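You operate a simulated robot arm through the tools that you are given. There is no shell and no other tool. Be economical: measure what you need, move in short steps, check, and stop when the job is done.

The job below is to be done with a simulated robot arm. You get a single attempt, and the scene is never put back.

Task
Take the small brass weight and leave it on the brown disc.

Only the result counts: the job must be done as asked and must still hold three seconds after the hand-in. Knocking over, shifting, dropping, spilling or breaking anything else fails it.

Robot
A 6-joint arm with a two-finger parallel gripper, fixed in place. Base frame: the origin is at the foot of the arm, x ahead of it, y to its left, z up; the work surface is at about z = 0. Readings come in mm, rad, newtons and seconds.
With the tool pointing down near the work surface it reaches from about 140 to 580 mm from the base axis. Its first joint turns from -1.152 to 1.152 rad. Payload 2.1 kg.
Tool frame: the origin (TCP) lies between the finger pads and is the grasp point; the fingertips stand 30 mm ahead of it; z points along the fingers, y is the line along which they close. The gripper opens to 94 mm. The fingers are 28 mm wide and 10 mm thick; the gripper's body (50 by 96 mm) begins 55 mm behind the TCP.
Orientation is that of the tool frame in the base frame, as [roll, pitch, yaw] about the fixed x, y, z axes, in that order (R = Rz(yaw) Ry(pitch) Rx(roll)). With the fingers straight down and closing along the base's y, the tool's x points along the base's -x, its y along +y and its z along -z.

Tools
- The arm moves only by the tool send_rows. Its argument "motion" is a list of rows, each an object of numbers (a shift or turn left out is 0, a gripper value left out holds the last): "tx", "ty", "tz": the shift along the tool's x, y, z in mm; "wx", "wy", "wz": the turn, a rotation vector about the tool's x, y, z in degrees; "gripper": the opening, from 0 (shut) to 1 (fully open). In form: [{"tx": .., "ty": .., "tz": .., "wx": .., "wy": .., "wz": .., "gripper": ..}, ...]. A call has 1 to 10 rows; each row is the pose to reach, as a shift and turn from the pose commanded when the call began, along the tool's axes at that moment. Rows are played at 5 a second. More than 50 mm and 0.15 rad between two rows, or a gripper value outside its range, and nothing of the call is played. A pose out of reach is approached as far as the arm can. The call stops where the force on the tool passes 40 N (or 10 N more than at its start, if that is more) or the arm is blocked; 0.2 s more then pass. Each finger travels about 72 mm/s and halts on what it meets, pressing with about 23 N; the grip force reading is that of the motor and also rises with nothing between the fingers. The clock runs only during rows and for 0.2 s after the last one: add rows that repeat a pose to give the fingers time. It gives the time, the measured TCP pose, the force on the tool (base axes), the opening and the grip force at its end, in the units of the frame above (readings bear some noise).
- Cameras (640 x 400 px; columns grow to the right, rows downward): "scene" is fixed at [46.6, -361.8, 497.3]; the picture's right is [0.86, -0.51, 0.00], its down [-0.23, -0.39, -0.89] and it looks along [0.46, 0.76, -0.45] (base axes); focal length 316 px, centre (320, 200). "wrist" rides on the gripper at [76, 14, -103] in the tool frame; the picture's right is [-0.18, 0.98, 0.00], its down [-0.75, -0.14, -0.64] and it looks along [-0.63, -0.12, 0.77] (tool axes); focal length 243 px, centre (320, 200). There is no depth. A picture from a camera that has moved, and an enlarged one, comes with that camera's place and axes in the base frame and with its lens.
- get_image(camera): a new picture of that camera. The clock stands still meanwhile.
- inspect(camera, box): a new picture of the part [left, top, right, bottom] of that camera's present view, enlarged. The clock stands still meanwhile.
- hand_in(): hands the job in; it is judged then, once.

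Go step by step. Nothing tells you positions but the pictures and the camera data: compare them with the known pose of the tool, close in by small moves and look again before you grip or let go. The budget is 90 turns and 36 pictures, counting those below and the enlarged ones. Unless the task says otherwise, let go and move clear before handing in, and close with one line.

The tools are called as name(argument=value, ...) on one line, values as JSON. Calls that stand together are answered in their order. send_rows: Moves the arm, as the interface text tells. Its arguments: {"type":"object","properties":{"motion":{"type":"array"}},"required":["motion"]} The other tools are called the same way: get_image (camera) takes a picture; inspect (camera, box) takes an enlarged picture of a part of a camera's view; hand_in () hands the job in.

At the start:

```text
time: 0.0
tool_pos: [337.1, 72.2, 314.9]
ee_rot: [3.141, 0.0, -3.142]
force: [0.7, -0.2, 0.3]
opening: 93.7
grip_force: 0.0
```

scene: 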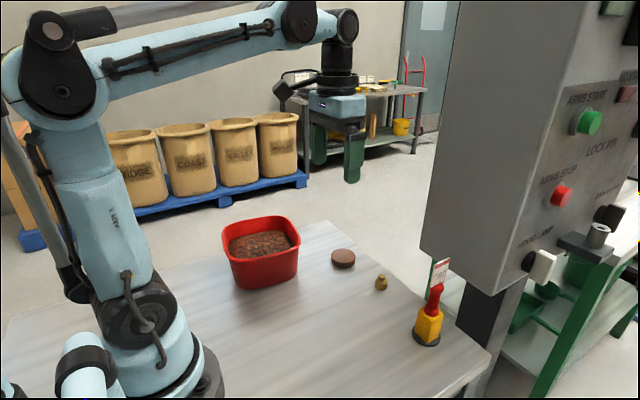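
wrist: 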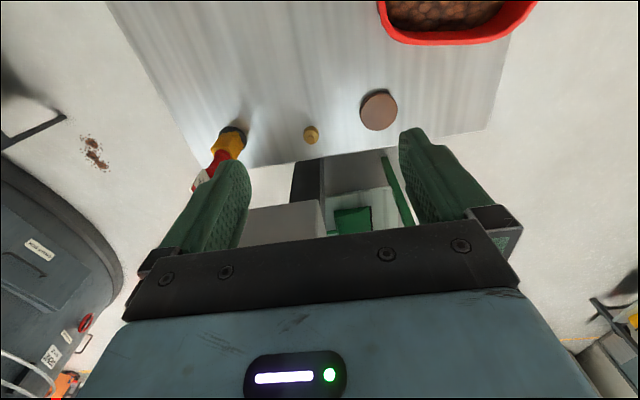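

The weight appears to be near (447, 35) and the brown disc near (425, 155). I'll zoom in on both to refine positions and heights.

inspect(camera="scene", box=[310, 230, 470, 330])

inspect(camera="wrist", box=[260, 70, 420, 170])

```text
4.00 times, centred on (390, 280) of scene
camera zoom: at [46.6, -361.8, 497.3], right [0.86, -0.51, 0.0], down [-0.23, -0.39, -0.89], along [0.46, 0.76, -0.45], focal length 1264 px, centre (40, -120)
```

zoom: 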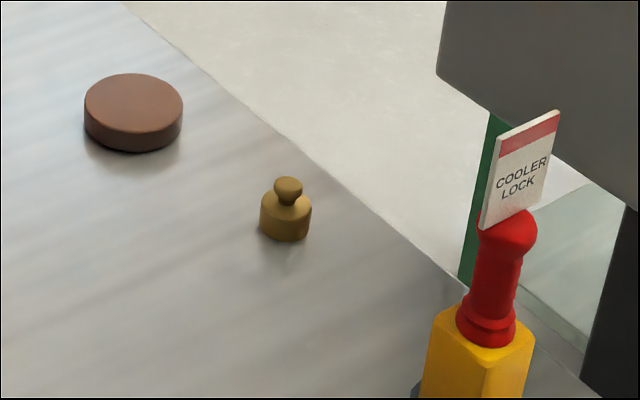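

```text
4.00 times, centred on (340, 120) of wrist
camera zoom: at [260.7, 84.6, 417.7], right [0.18, 0.98, 0.0], down [0.75, -0.14, 0.64], along [0.63, -0.12, -0.77], focal length 970 px, centre (240, 520)
```

zoom: 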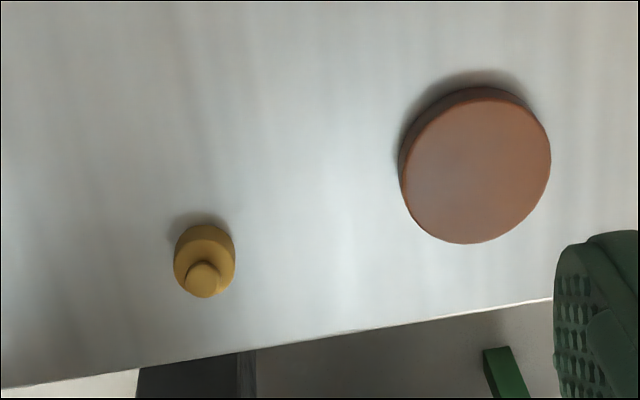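

The weight is about 29 mm wide and 34 mm tall, near (446, 35). The disc is about 62 mm wide and 17 mm high, near (426, 155). I'll move above the weight, staying about 130 mm high, and look again.

send_rows(motion=[{"tx": -20, "ty": -7, "tz": 37}, {"tx": -40, "ty": -14, "tz": 74}, {"tx": -60, "ty": -21, "tz": 111}, {"tx": -80, "ty": -28, "tz": 148}, {"tx": -105, "ty": -37, "tz": 185}, {"tx": -105, "ty": -37, "tz": 185}])

get_image(camera="wrist")

get_image(camera="scene")

```text
time: 1.4
tool_pos: [442.3, 34.6, 130.8]
ee_rot: [3.141, 0.001, -3.14]
force: [0.6, 0.2, -0.6]
opening: 94.1
grip_force: 0.0
```

```text
31 pictures are left
camera wrist: at [365.8, 48.0, 232.9], right [0.18, 0.98, 0.0], down [0.75, -0.14, 0.64], along [0.63, -0.12, -0.77], focal length 243 px, centre (320, 200)
```

wrist: 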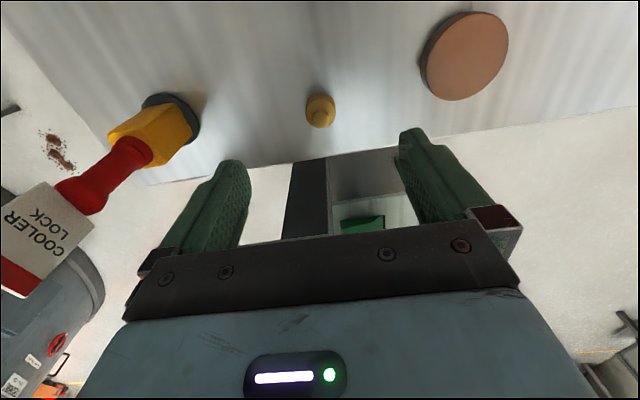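

```text
30 pictures are left
```

scene: 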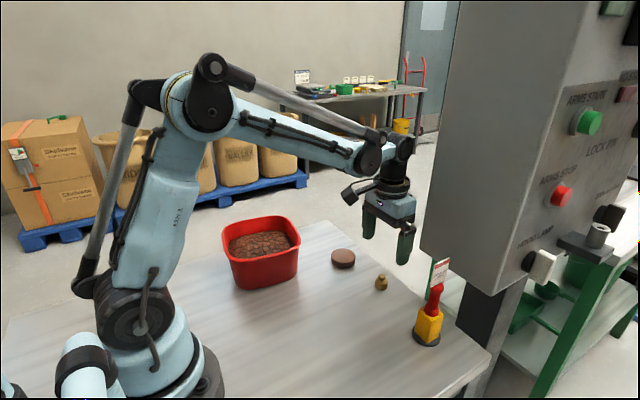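

The weight now resolves to about (444, 33), nearly under the tool, and the disc to about (422, 152). I'll descend until the fingertips are just above the knob and check.

send_rows(motion=[{"tx": -1, "ty": -0.5, "tz": 20}, {"tx": -2, "ty": -1, "tz": 40}, {"tx": -2, "ty": -1, "tz": 58}, {"tx": -2, "ty": -1, "tz": 58}])

get_image(camera="wrist")

inspect(camera="scene", box=[310, 210, 470, 310])

```text
time: 2.4
tool_pos: [444.1, 33.4, 72.2]
ee_rot: [-3.14, -0.001, -3.14]
force: [0.2, -0.8, 0.1]
opening: 94.0
grip_force: 0.0
```

```text
29 pictures are left
camera wrist: at [367.6, 46.4, 174.9], right [0.18, 0.98, 0.0], down [0.75, -0.14, 0.64], along [0.63, -0.12, -0.77], focal length 243 px, centre (320, 200)
```

wrist: 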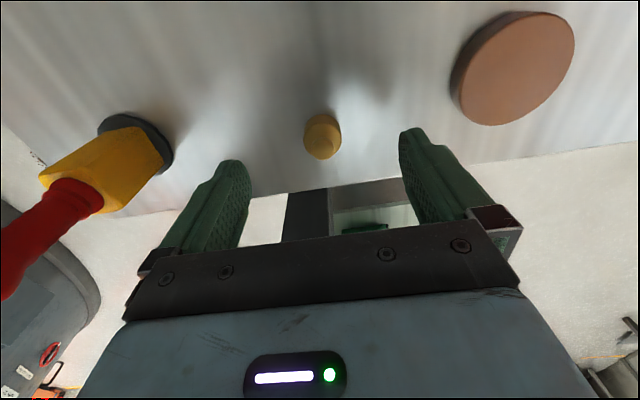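

```text
4.00 times, centred on (390, 260) of scene
camera zoom: at [46.6, -361.8, 497.3], right [0.86, -0.51, 0.0], down [-0.23, -0.39, -0.89], along [0.46, 0.76, -0.45], focal length 1264 px, centre (40, -40)
```

zoom: 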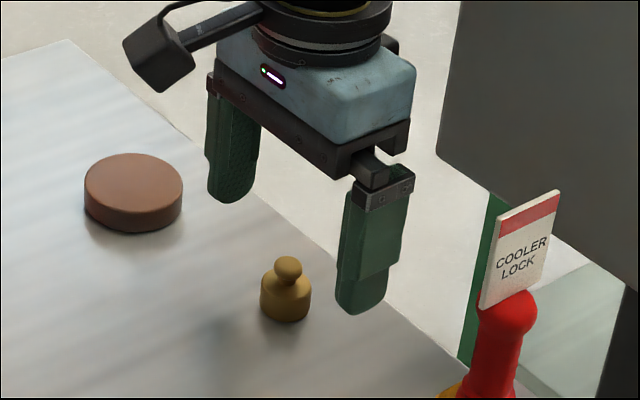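

The weight sits centred between the fingers at about (444, 33.5). I'll descend until the tips are about 4 mm above the table, then close.

send_rows(motion=[{"tz": 13}, {"tz": 26}, {"tz": 38}, {"tz": 38}])

get_image(camera="wrist")

```text
time: 3.4
tool_pos: [443.4, 33.9, 34.0]
ee_rot: [-3.141, 0.0, 3.141]
force: [0.3, 0.2, -0.3]
opening: 94.0
grip_force: 0.0
```

```text
27 pictures are left
camera wrist: at [367.5, 47.0, 136.6], right [0.18, 0.98, 0.0], down [0.75, -0.14, 0.64], along [0.63, -0.12, -0.77], focal length 243 px, centre (320, 200)
```

wrist: 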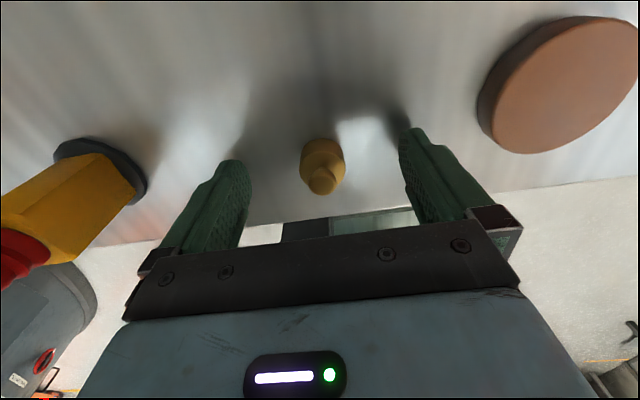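

The weight is centred between the open fingers, so I close on it.

send_rows(motion=[{"gripper": 0.6}, {"gripper": 0.4}, {"gripper": 0.2}, {"gripper": 0.2}, {"gripper": 0.1}, {"gripper": 0.1}, {"gripper": 0.1}])

get_image(camera="wrist")

```text
time: 5.0
tool_pos: [441.8, 32.7, 34.6]
ee_rot: [3.141, 0.001, -3.141]
force: [0.0, 0.1, 0.1]
opening: 26.6
grip_force: 22.6
```

```text
26 pictures are left
camera wrist: at [367.5, 46.9, 136.8], right [0.18, 0.98, 0.0], down [0.75, -0.14, 0.64], along [0.63, -0.12, -0.77], focal length 243 px, centre (320, 200)
```

wrist: 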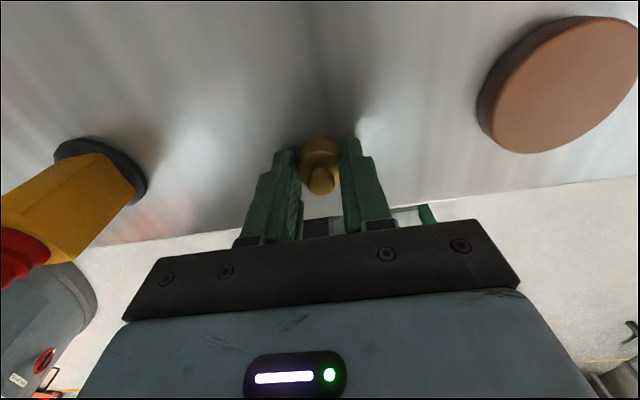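

The fingers have stopped at 26.6 mm with 22.6 N, so the weight is gripped. I'll lift it 60 mm and check.

send_rows(motion=[{"tz": -8, "gripper": 0.0}, {"tz": -20}, {"tz": -40}, {"tz": -60}, {"tz": -60}])

get_image(camera="wrist")

inspect(camera="scene", box=[310, 210, 470, 310])

```text
time: 6.2
tool_pos: [443.5, 33.2, 94.3]
ee_rot: [3.141, -0.001, -3.139]
force: [-0.5, -0.4, -1.4]
opening: 27.0
grip_force: 23.1
```

```text
25 pictures are left
camera wrist: at [367.4, 46.2, 197.5], right [0.18, 0.98, 0.0], down [0.75, -0.14, 0.64], along [0.63, -0.12, -0.77], focal length 243 px, centre (320, 200)
```

wrist: 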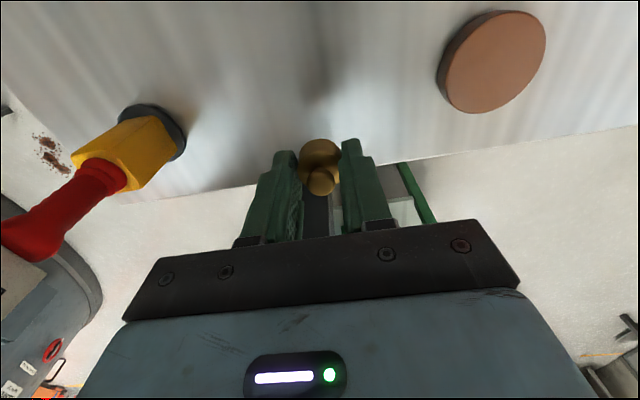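

```text
4.00 times, centred on (390, 260) of scene
camera zoom: at [46.7, -361.8, 497.3], right [0.86, -0.51, 0.0], down [-0.23, -0.39, -0.89], along [0.46, 0.76, -0.45], focal length 1264 px, centre (40, -40)
```

zoom: 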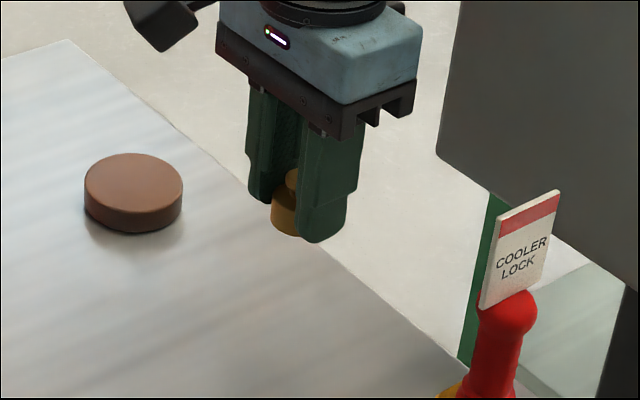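

The weight is lifted, but it may have pivoted slightly in the grip. I'll zoom in.

inspect(camera="wrist", box=[264, 120, 376, 190])

inspect(camera="scene", box=[355, 225, 419, 275])

```text
5.71 times, centred on (320, 155) of wrist
camera zoom: at [367.4, 46.2, 197.5], right [0.18, 0.98, 0.0], down [0.75, -0.14, 0.64], along [0.63, -0.12, -0.77], focal length 1386 px, centre (320, 457)
```

zoom: 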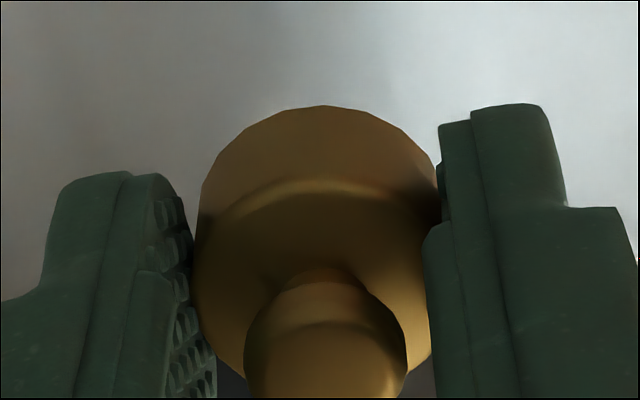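

```text
8.00 times, centred on (387, 250) of scene
camera zoom: at [46.7, -361.8, 497.3], right [0.86, -0.51, 0.0], down [-0.23, -0.39, -0.89], along [0.46, 0.76, -0.45], focal length 2528 px, centre (-216, -200)
```

zoom: 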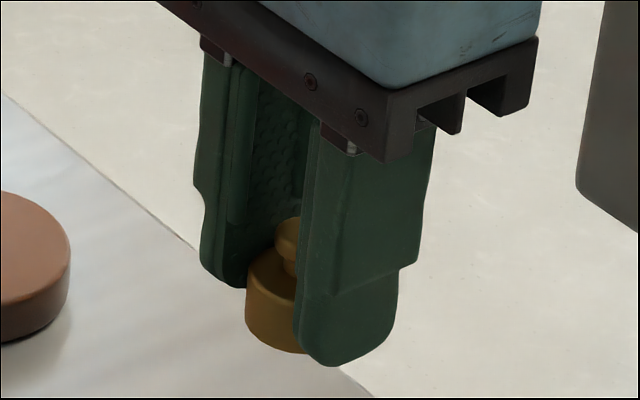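

The weight is essentially upright and centred on the TCP. Next I'll carry it sideways at this height to above the disc, about (422, 153).

send_rows(motion=[{"tx": 3, "ty": 20}, {"tx": 7, "ty": 40}, {"tx": 10, "ty": 60}, {"tx": 14, "ty": 80}, {"tx": 17, "ty": 100}, {"tx": 20, "ty": 115}, {"tx": 20.5, "ty": 120}, {"tx": 20.5, "ty": 120}])

get_image(camera="wrist")

inspect(camera="scene", box=[280, 190, 408, 290])

```text
time: 8.0
tool_pos: [423.0, 154.0, 93.3]
ee_rot: [3.14, -0.001, 3.14]
force: [-0.1, 0.1, -0.3]
opening: 26.9
grip_force: 23.2
```

```text
21 pictures are left
camera wrist: at [347.7, 166.9, 196.4], right [0.18, 0.98, 0.0], down [0.75, -0.14, 0.64], along [0.63, -0.12, -0.77], focal length 243 px, centre (320, 200)
```

wrist: 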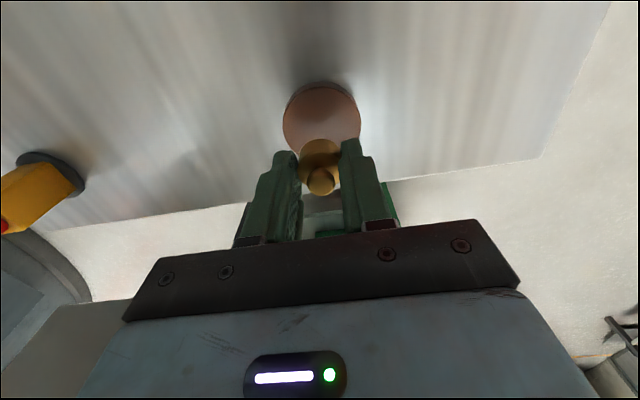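

```text
4.00 times, centred on (344, 240) of scene
camera zoom: at [46.7, -361.8, 497.3], right [0.86, -0.51, 0.0], down [-0.23, -0.39, -0.89], along [0.46, 0.76, -0.45], focal length 1264 px, centre (224, 40)
```

zoom: 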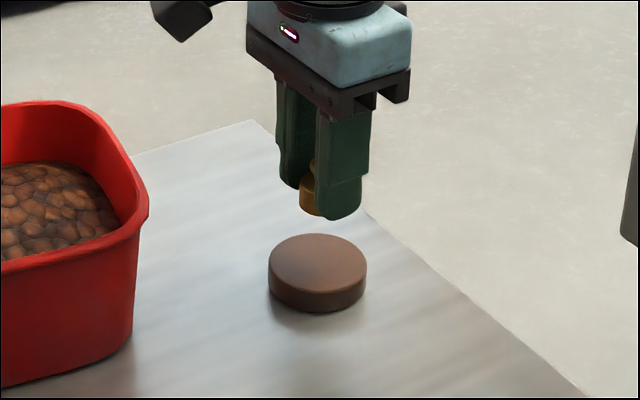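

The weight hangs over the disc's centre, about (421, 154). I'll lower it close to the top and look again.

send_rows(motion=[{"tx": 0.5, "tz": 12}, {"tx": 1, "tz": 24}, {"tx": 1, "tz": 34}, {"tx": 1, "tz": 34}])

get_image(camera="wrist")

inspect(camera="scene", box=[312, 220, 376, 270])

```text
time: 9.0
tool_pos: [421.1, 153.2, 60.2]
ee_rot: [3.141, 0.001, -3.141]
force: [-0.5, 0.8, -1.1]
opening: 26.8
grip_force: 23.0
```

```text
19 pictures are left
camera wrist: at [346.1, 166.5, 162.7], right [0.18, 0.98, 0.0], down [0.75, -0.14, 0.64], along [0.63, -0.12, -0.77], focal length 243 px, centre (320, 200)
```

wrist: 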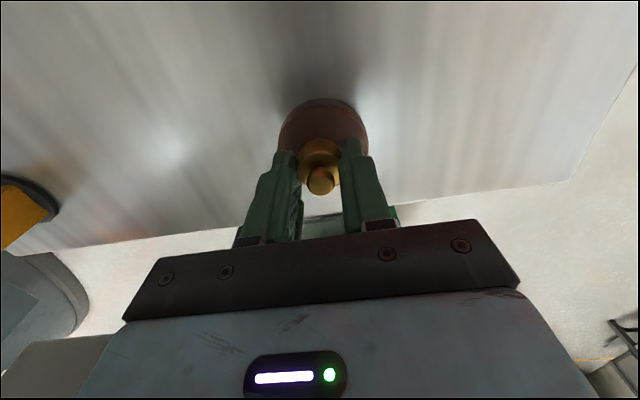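

```text
8.00 times, centred on (344, 245) of scene
camera zoom: at [46.6, -361.8, 497.3], right [0.86, -0.51, 0.0], down [-0.23, -0.39, -0.89], along [0.46, 0.76, -0.45], focal length 2528 px, centre (128, -160)
```

zoom: 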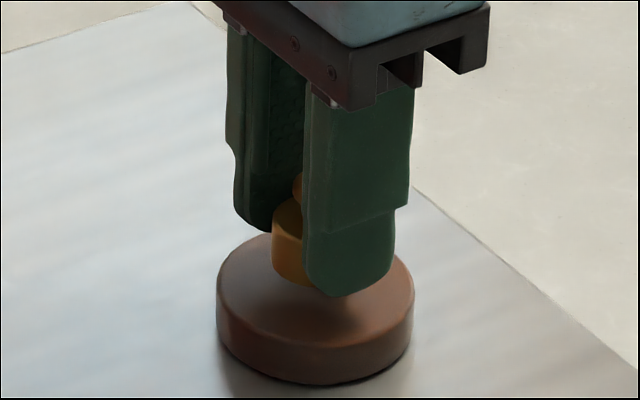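

The weight is centred with about 8 mm to go. I'll lower in small steps and watch the force.

send_rows(motion=[{"tz": 2}, {"tz": 4}, {"tz": 6}, {"tz": 7}, {"tz": 7}])

inspect(camera="scene", box=[312, 220, 376, 270])

```text
time: 10.2
tool_pos: [421.8, 154.1, 52.2]
ee_rot: [-3.141, 0.0, 3.142]
force: [0.0, 0.1, -0.8]
opening: 26.5
grip_force: 22.6
```

```text
8.00 times, centred on (344, 245) of scene
camera zoom: at [46.6, -361.8, 497.3], right [0.86, -0.51, 0.0], down [-0.23, -0.39, -0.89], along [0.46, 0.76, -0.45], focal length 2528 px, centre (128, -160)
```

zoom: 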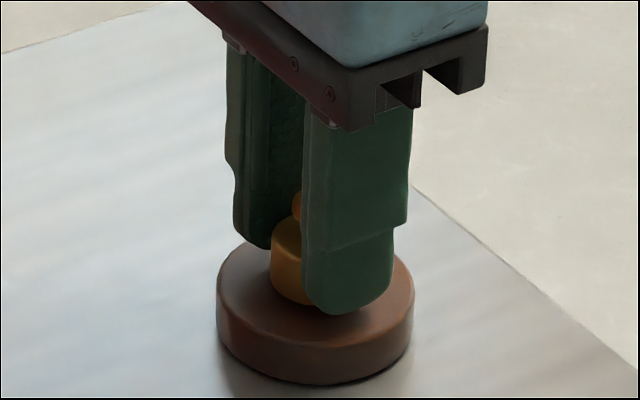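

There is no contact force yet and a small gap remains. I'll continue in 0.5 mm steps.

send_rows(motion=[{"tz": 0.5}, {"tz": 1}, {"tz": 1}])

```text
time: 11.0
tool_pos: [422.5, 153.6, 51.9]
ee_rot: [-3.141, 0.001, 3.141]
force: [-0.8, -0.3, -1.5]
opening: 26.9
grip_force: 22.7
```

The force is still close to noise, so I step down a little more.

send_rows(motion=[{"tz": 0.5}, {"tz": 1}, {"tz": 1}])

inspect(camera="scene", box=[312, 220, 376, 270])

```text
time: 11.8
tool_pos: [422.6, 152.9, 50.5]
ee_rot: [3.141, 0.0, 3.141]
force: [-1.1, 0.4, 9.0]
opening: 26.7
grip_force: 23.1
```

```text
8.00 times, centred on (344, 245) of scene
camera zoom: at [46.6, -361.8, 497.3], right [0.86, -0.51, 0.0], down [-0.23, -0.39, -0.89], along [0.46, 0.76, -0.45], focal length 2528 px, centre (128, -160)
```

zoom: 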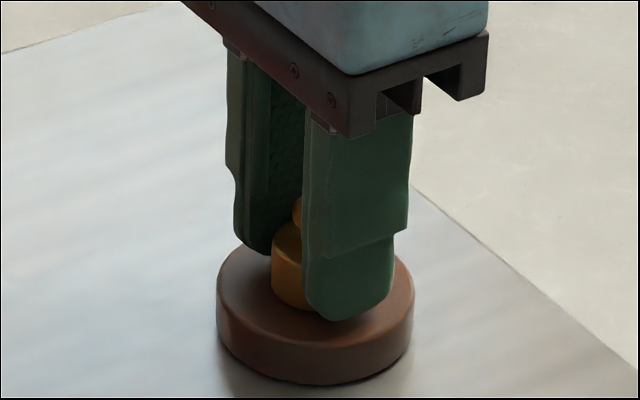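

The 9 N upward force shows the weight now rests on the disc. I'll open the fingers slowly, without moving the arm.

send_rows(motion=[{"gripper": 0.3}, {"gripper": 0.34}, {"gripper": 0.4}, {"gripper": 0.5}, {"gripper": 0.6}, {"gripper": 0.6}, {"gripper": 0.6}])

get_image(camera="wrist")

```text
time: 13.4
tool_pos: [421.8, 152.0, 50.8]
ee_rot: [-3.141, 0.0, -3.141]
force: [-0.3, 1.0, -0.7]
opening: 56.3
grip_force: 0.1
```

```text
15 pictures are left
camera wrist: at [346.4, 166.5, 153.5], right [0.18, 0.98, 0.0], down [0.75, -0.14, 0.64], along [0.63, -0.12, -0.77], focal length 243 px, centre (320, 200)
```

wrist: 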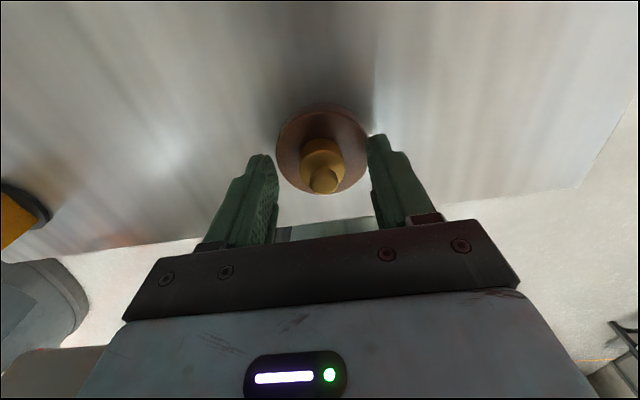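

The weight stands free on the disc and the fingers are clear of it. I'll go straight up and verify.

send_rows(motion=[{"tz": -15}, {"tz": -35}, {"tz": -60}, {"tz": -90}, {"tz": -120}, {"tz": -120}])

inspect(camera="scene", box=[240, 190, 480, 340])

```text
time: 14.8
tool_pos: [422.9, 153.6, 171.6]
ee_rot: [-3.141, 0.001, 3.141]
force: [0.3, -0.5, -0.1]
opening: 56.8
grip_force: 0.0
```

```text
2.67 times, centred on (360, 265) of scene
camera zoom: at [46.6, -361.8, 497.3], right [0.86, -0.51, 0.0], down [-0.23, -0.39, -0.89], along [0.46, 0.76, -0.45], focal length 842 px, centre (213, 27)
```

zoom: 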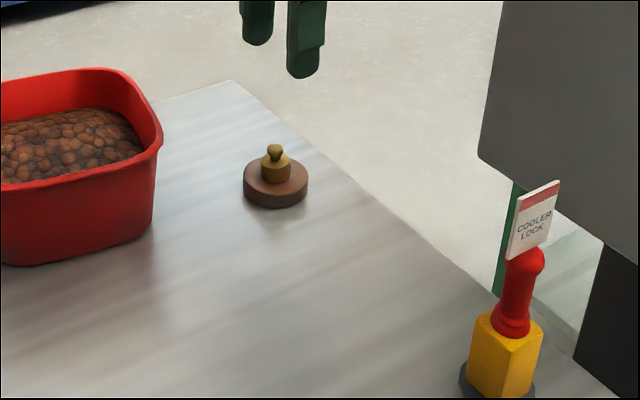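

The weight stands upright in the middle of the brown disc, nothing else has moved, and the arm is clear, so I'm handing in.

hand_in()

```text
The job is handed in.
```

The small brass weight is standing upright on the brown disc, the arm is clear, and the job is handed in.
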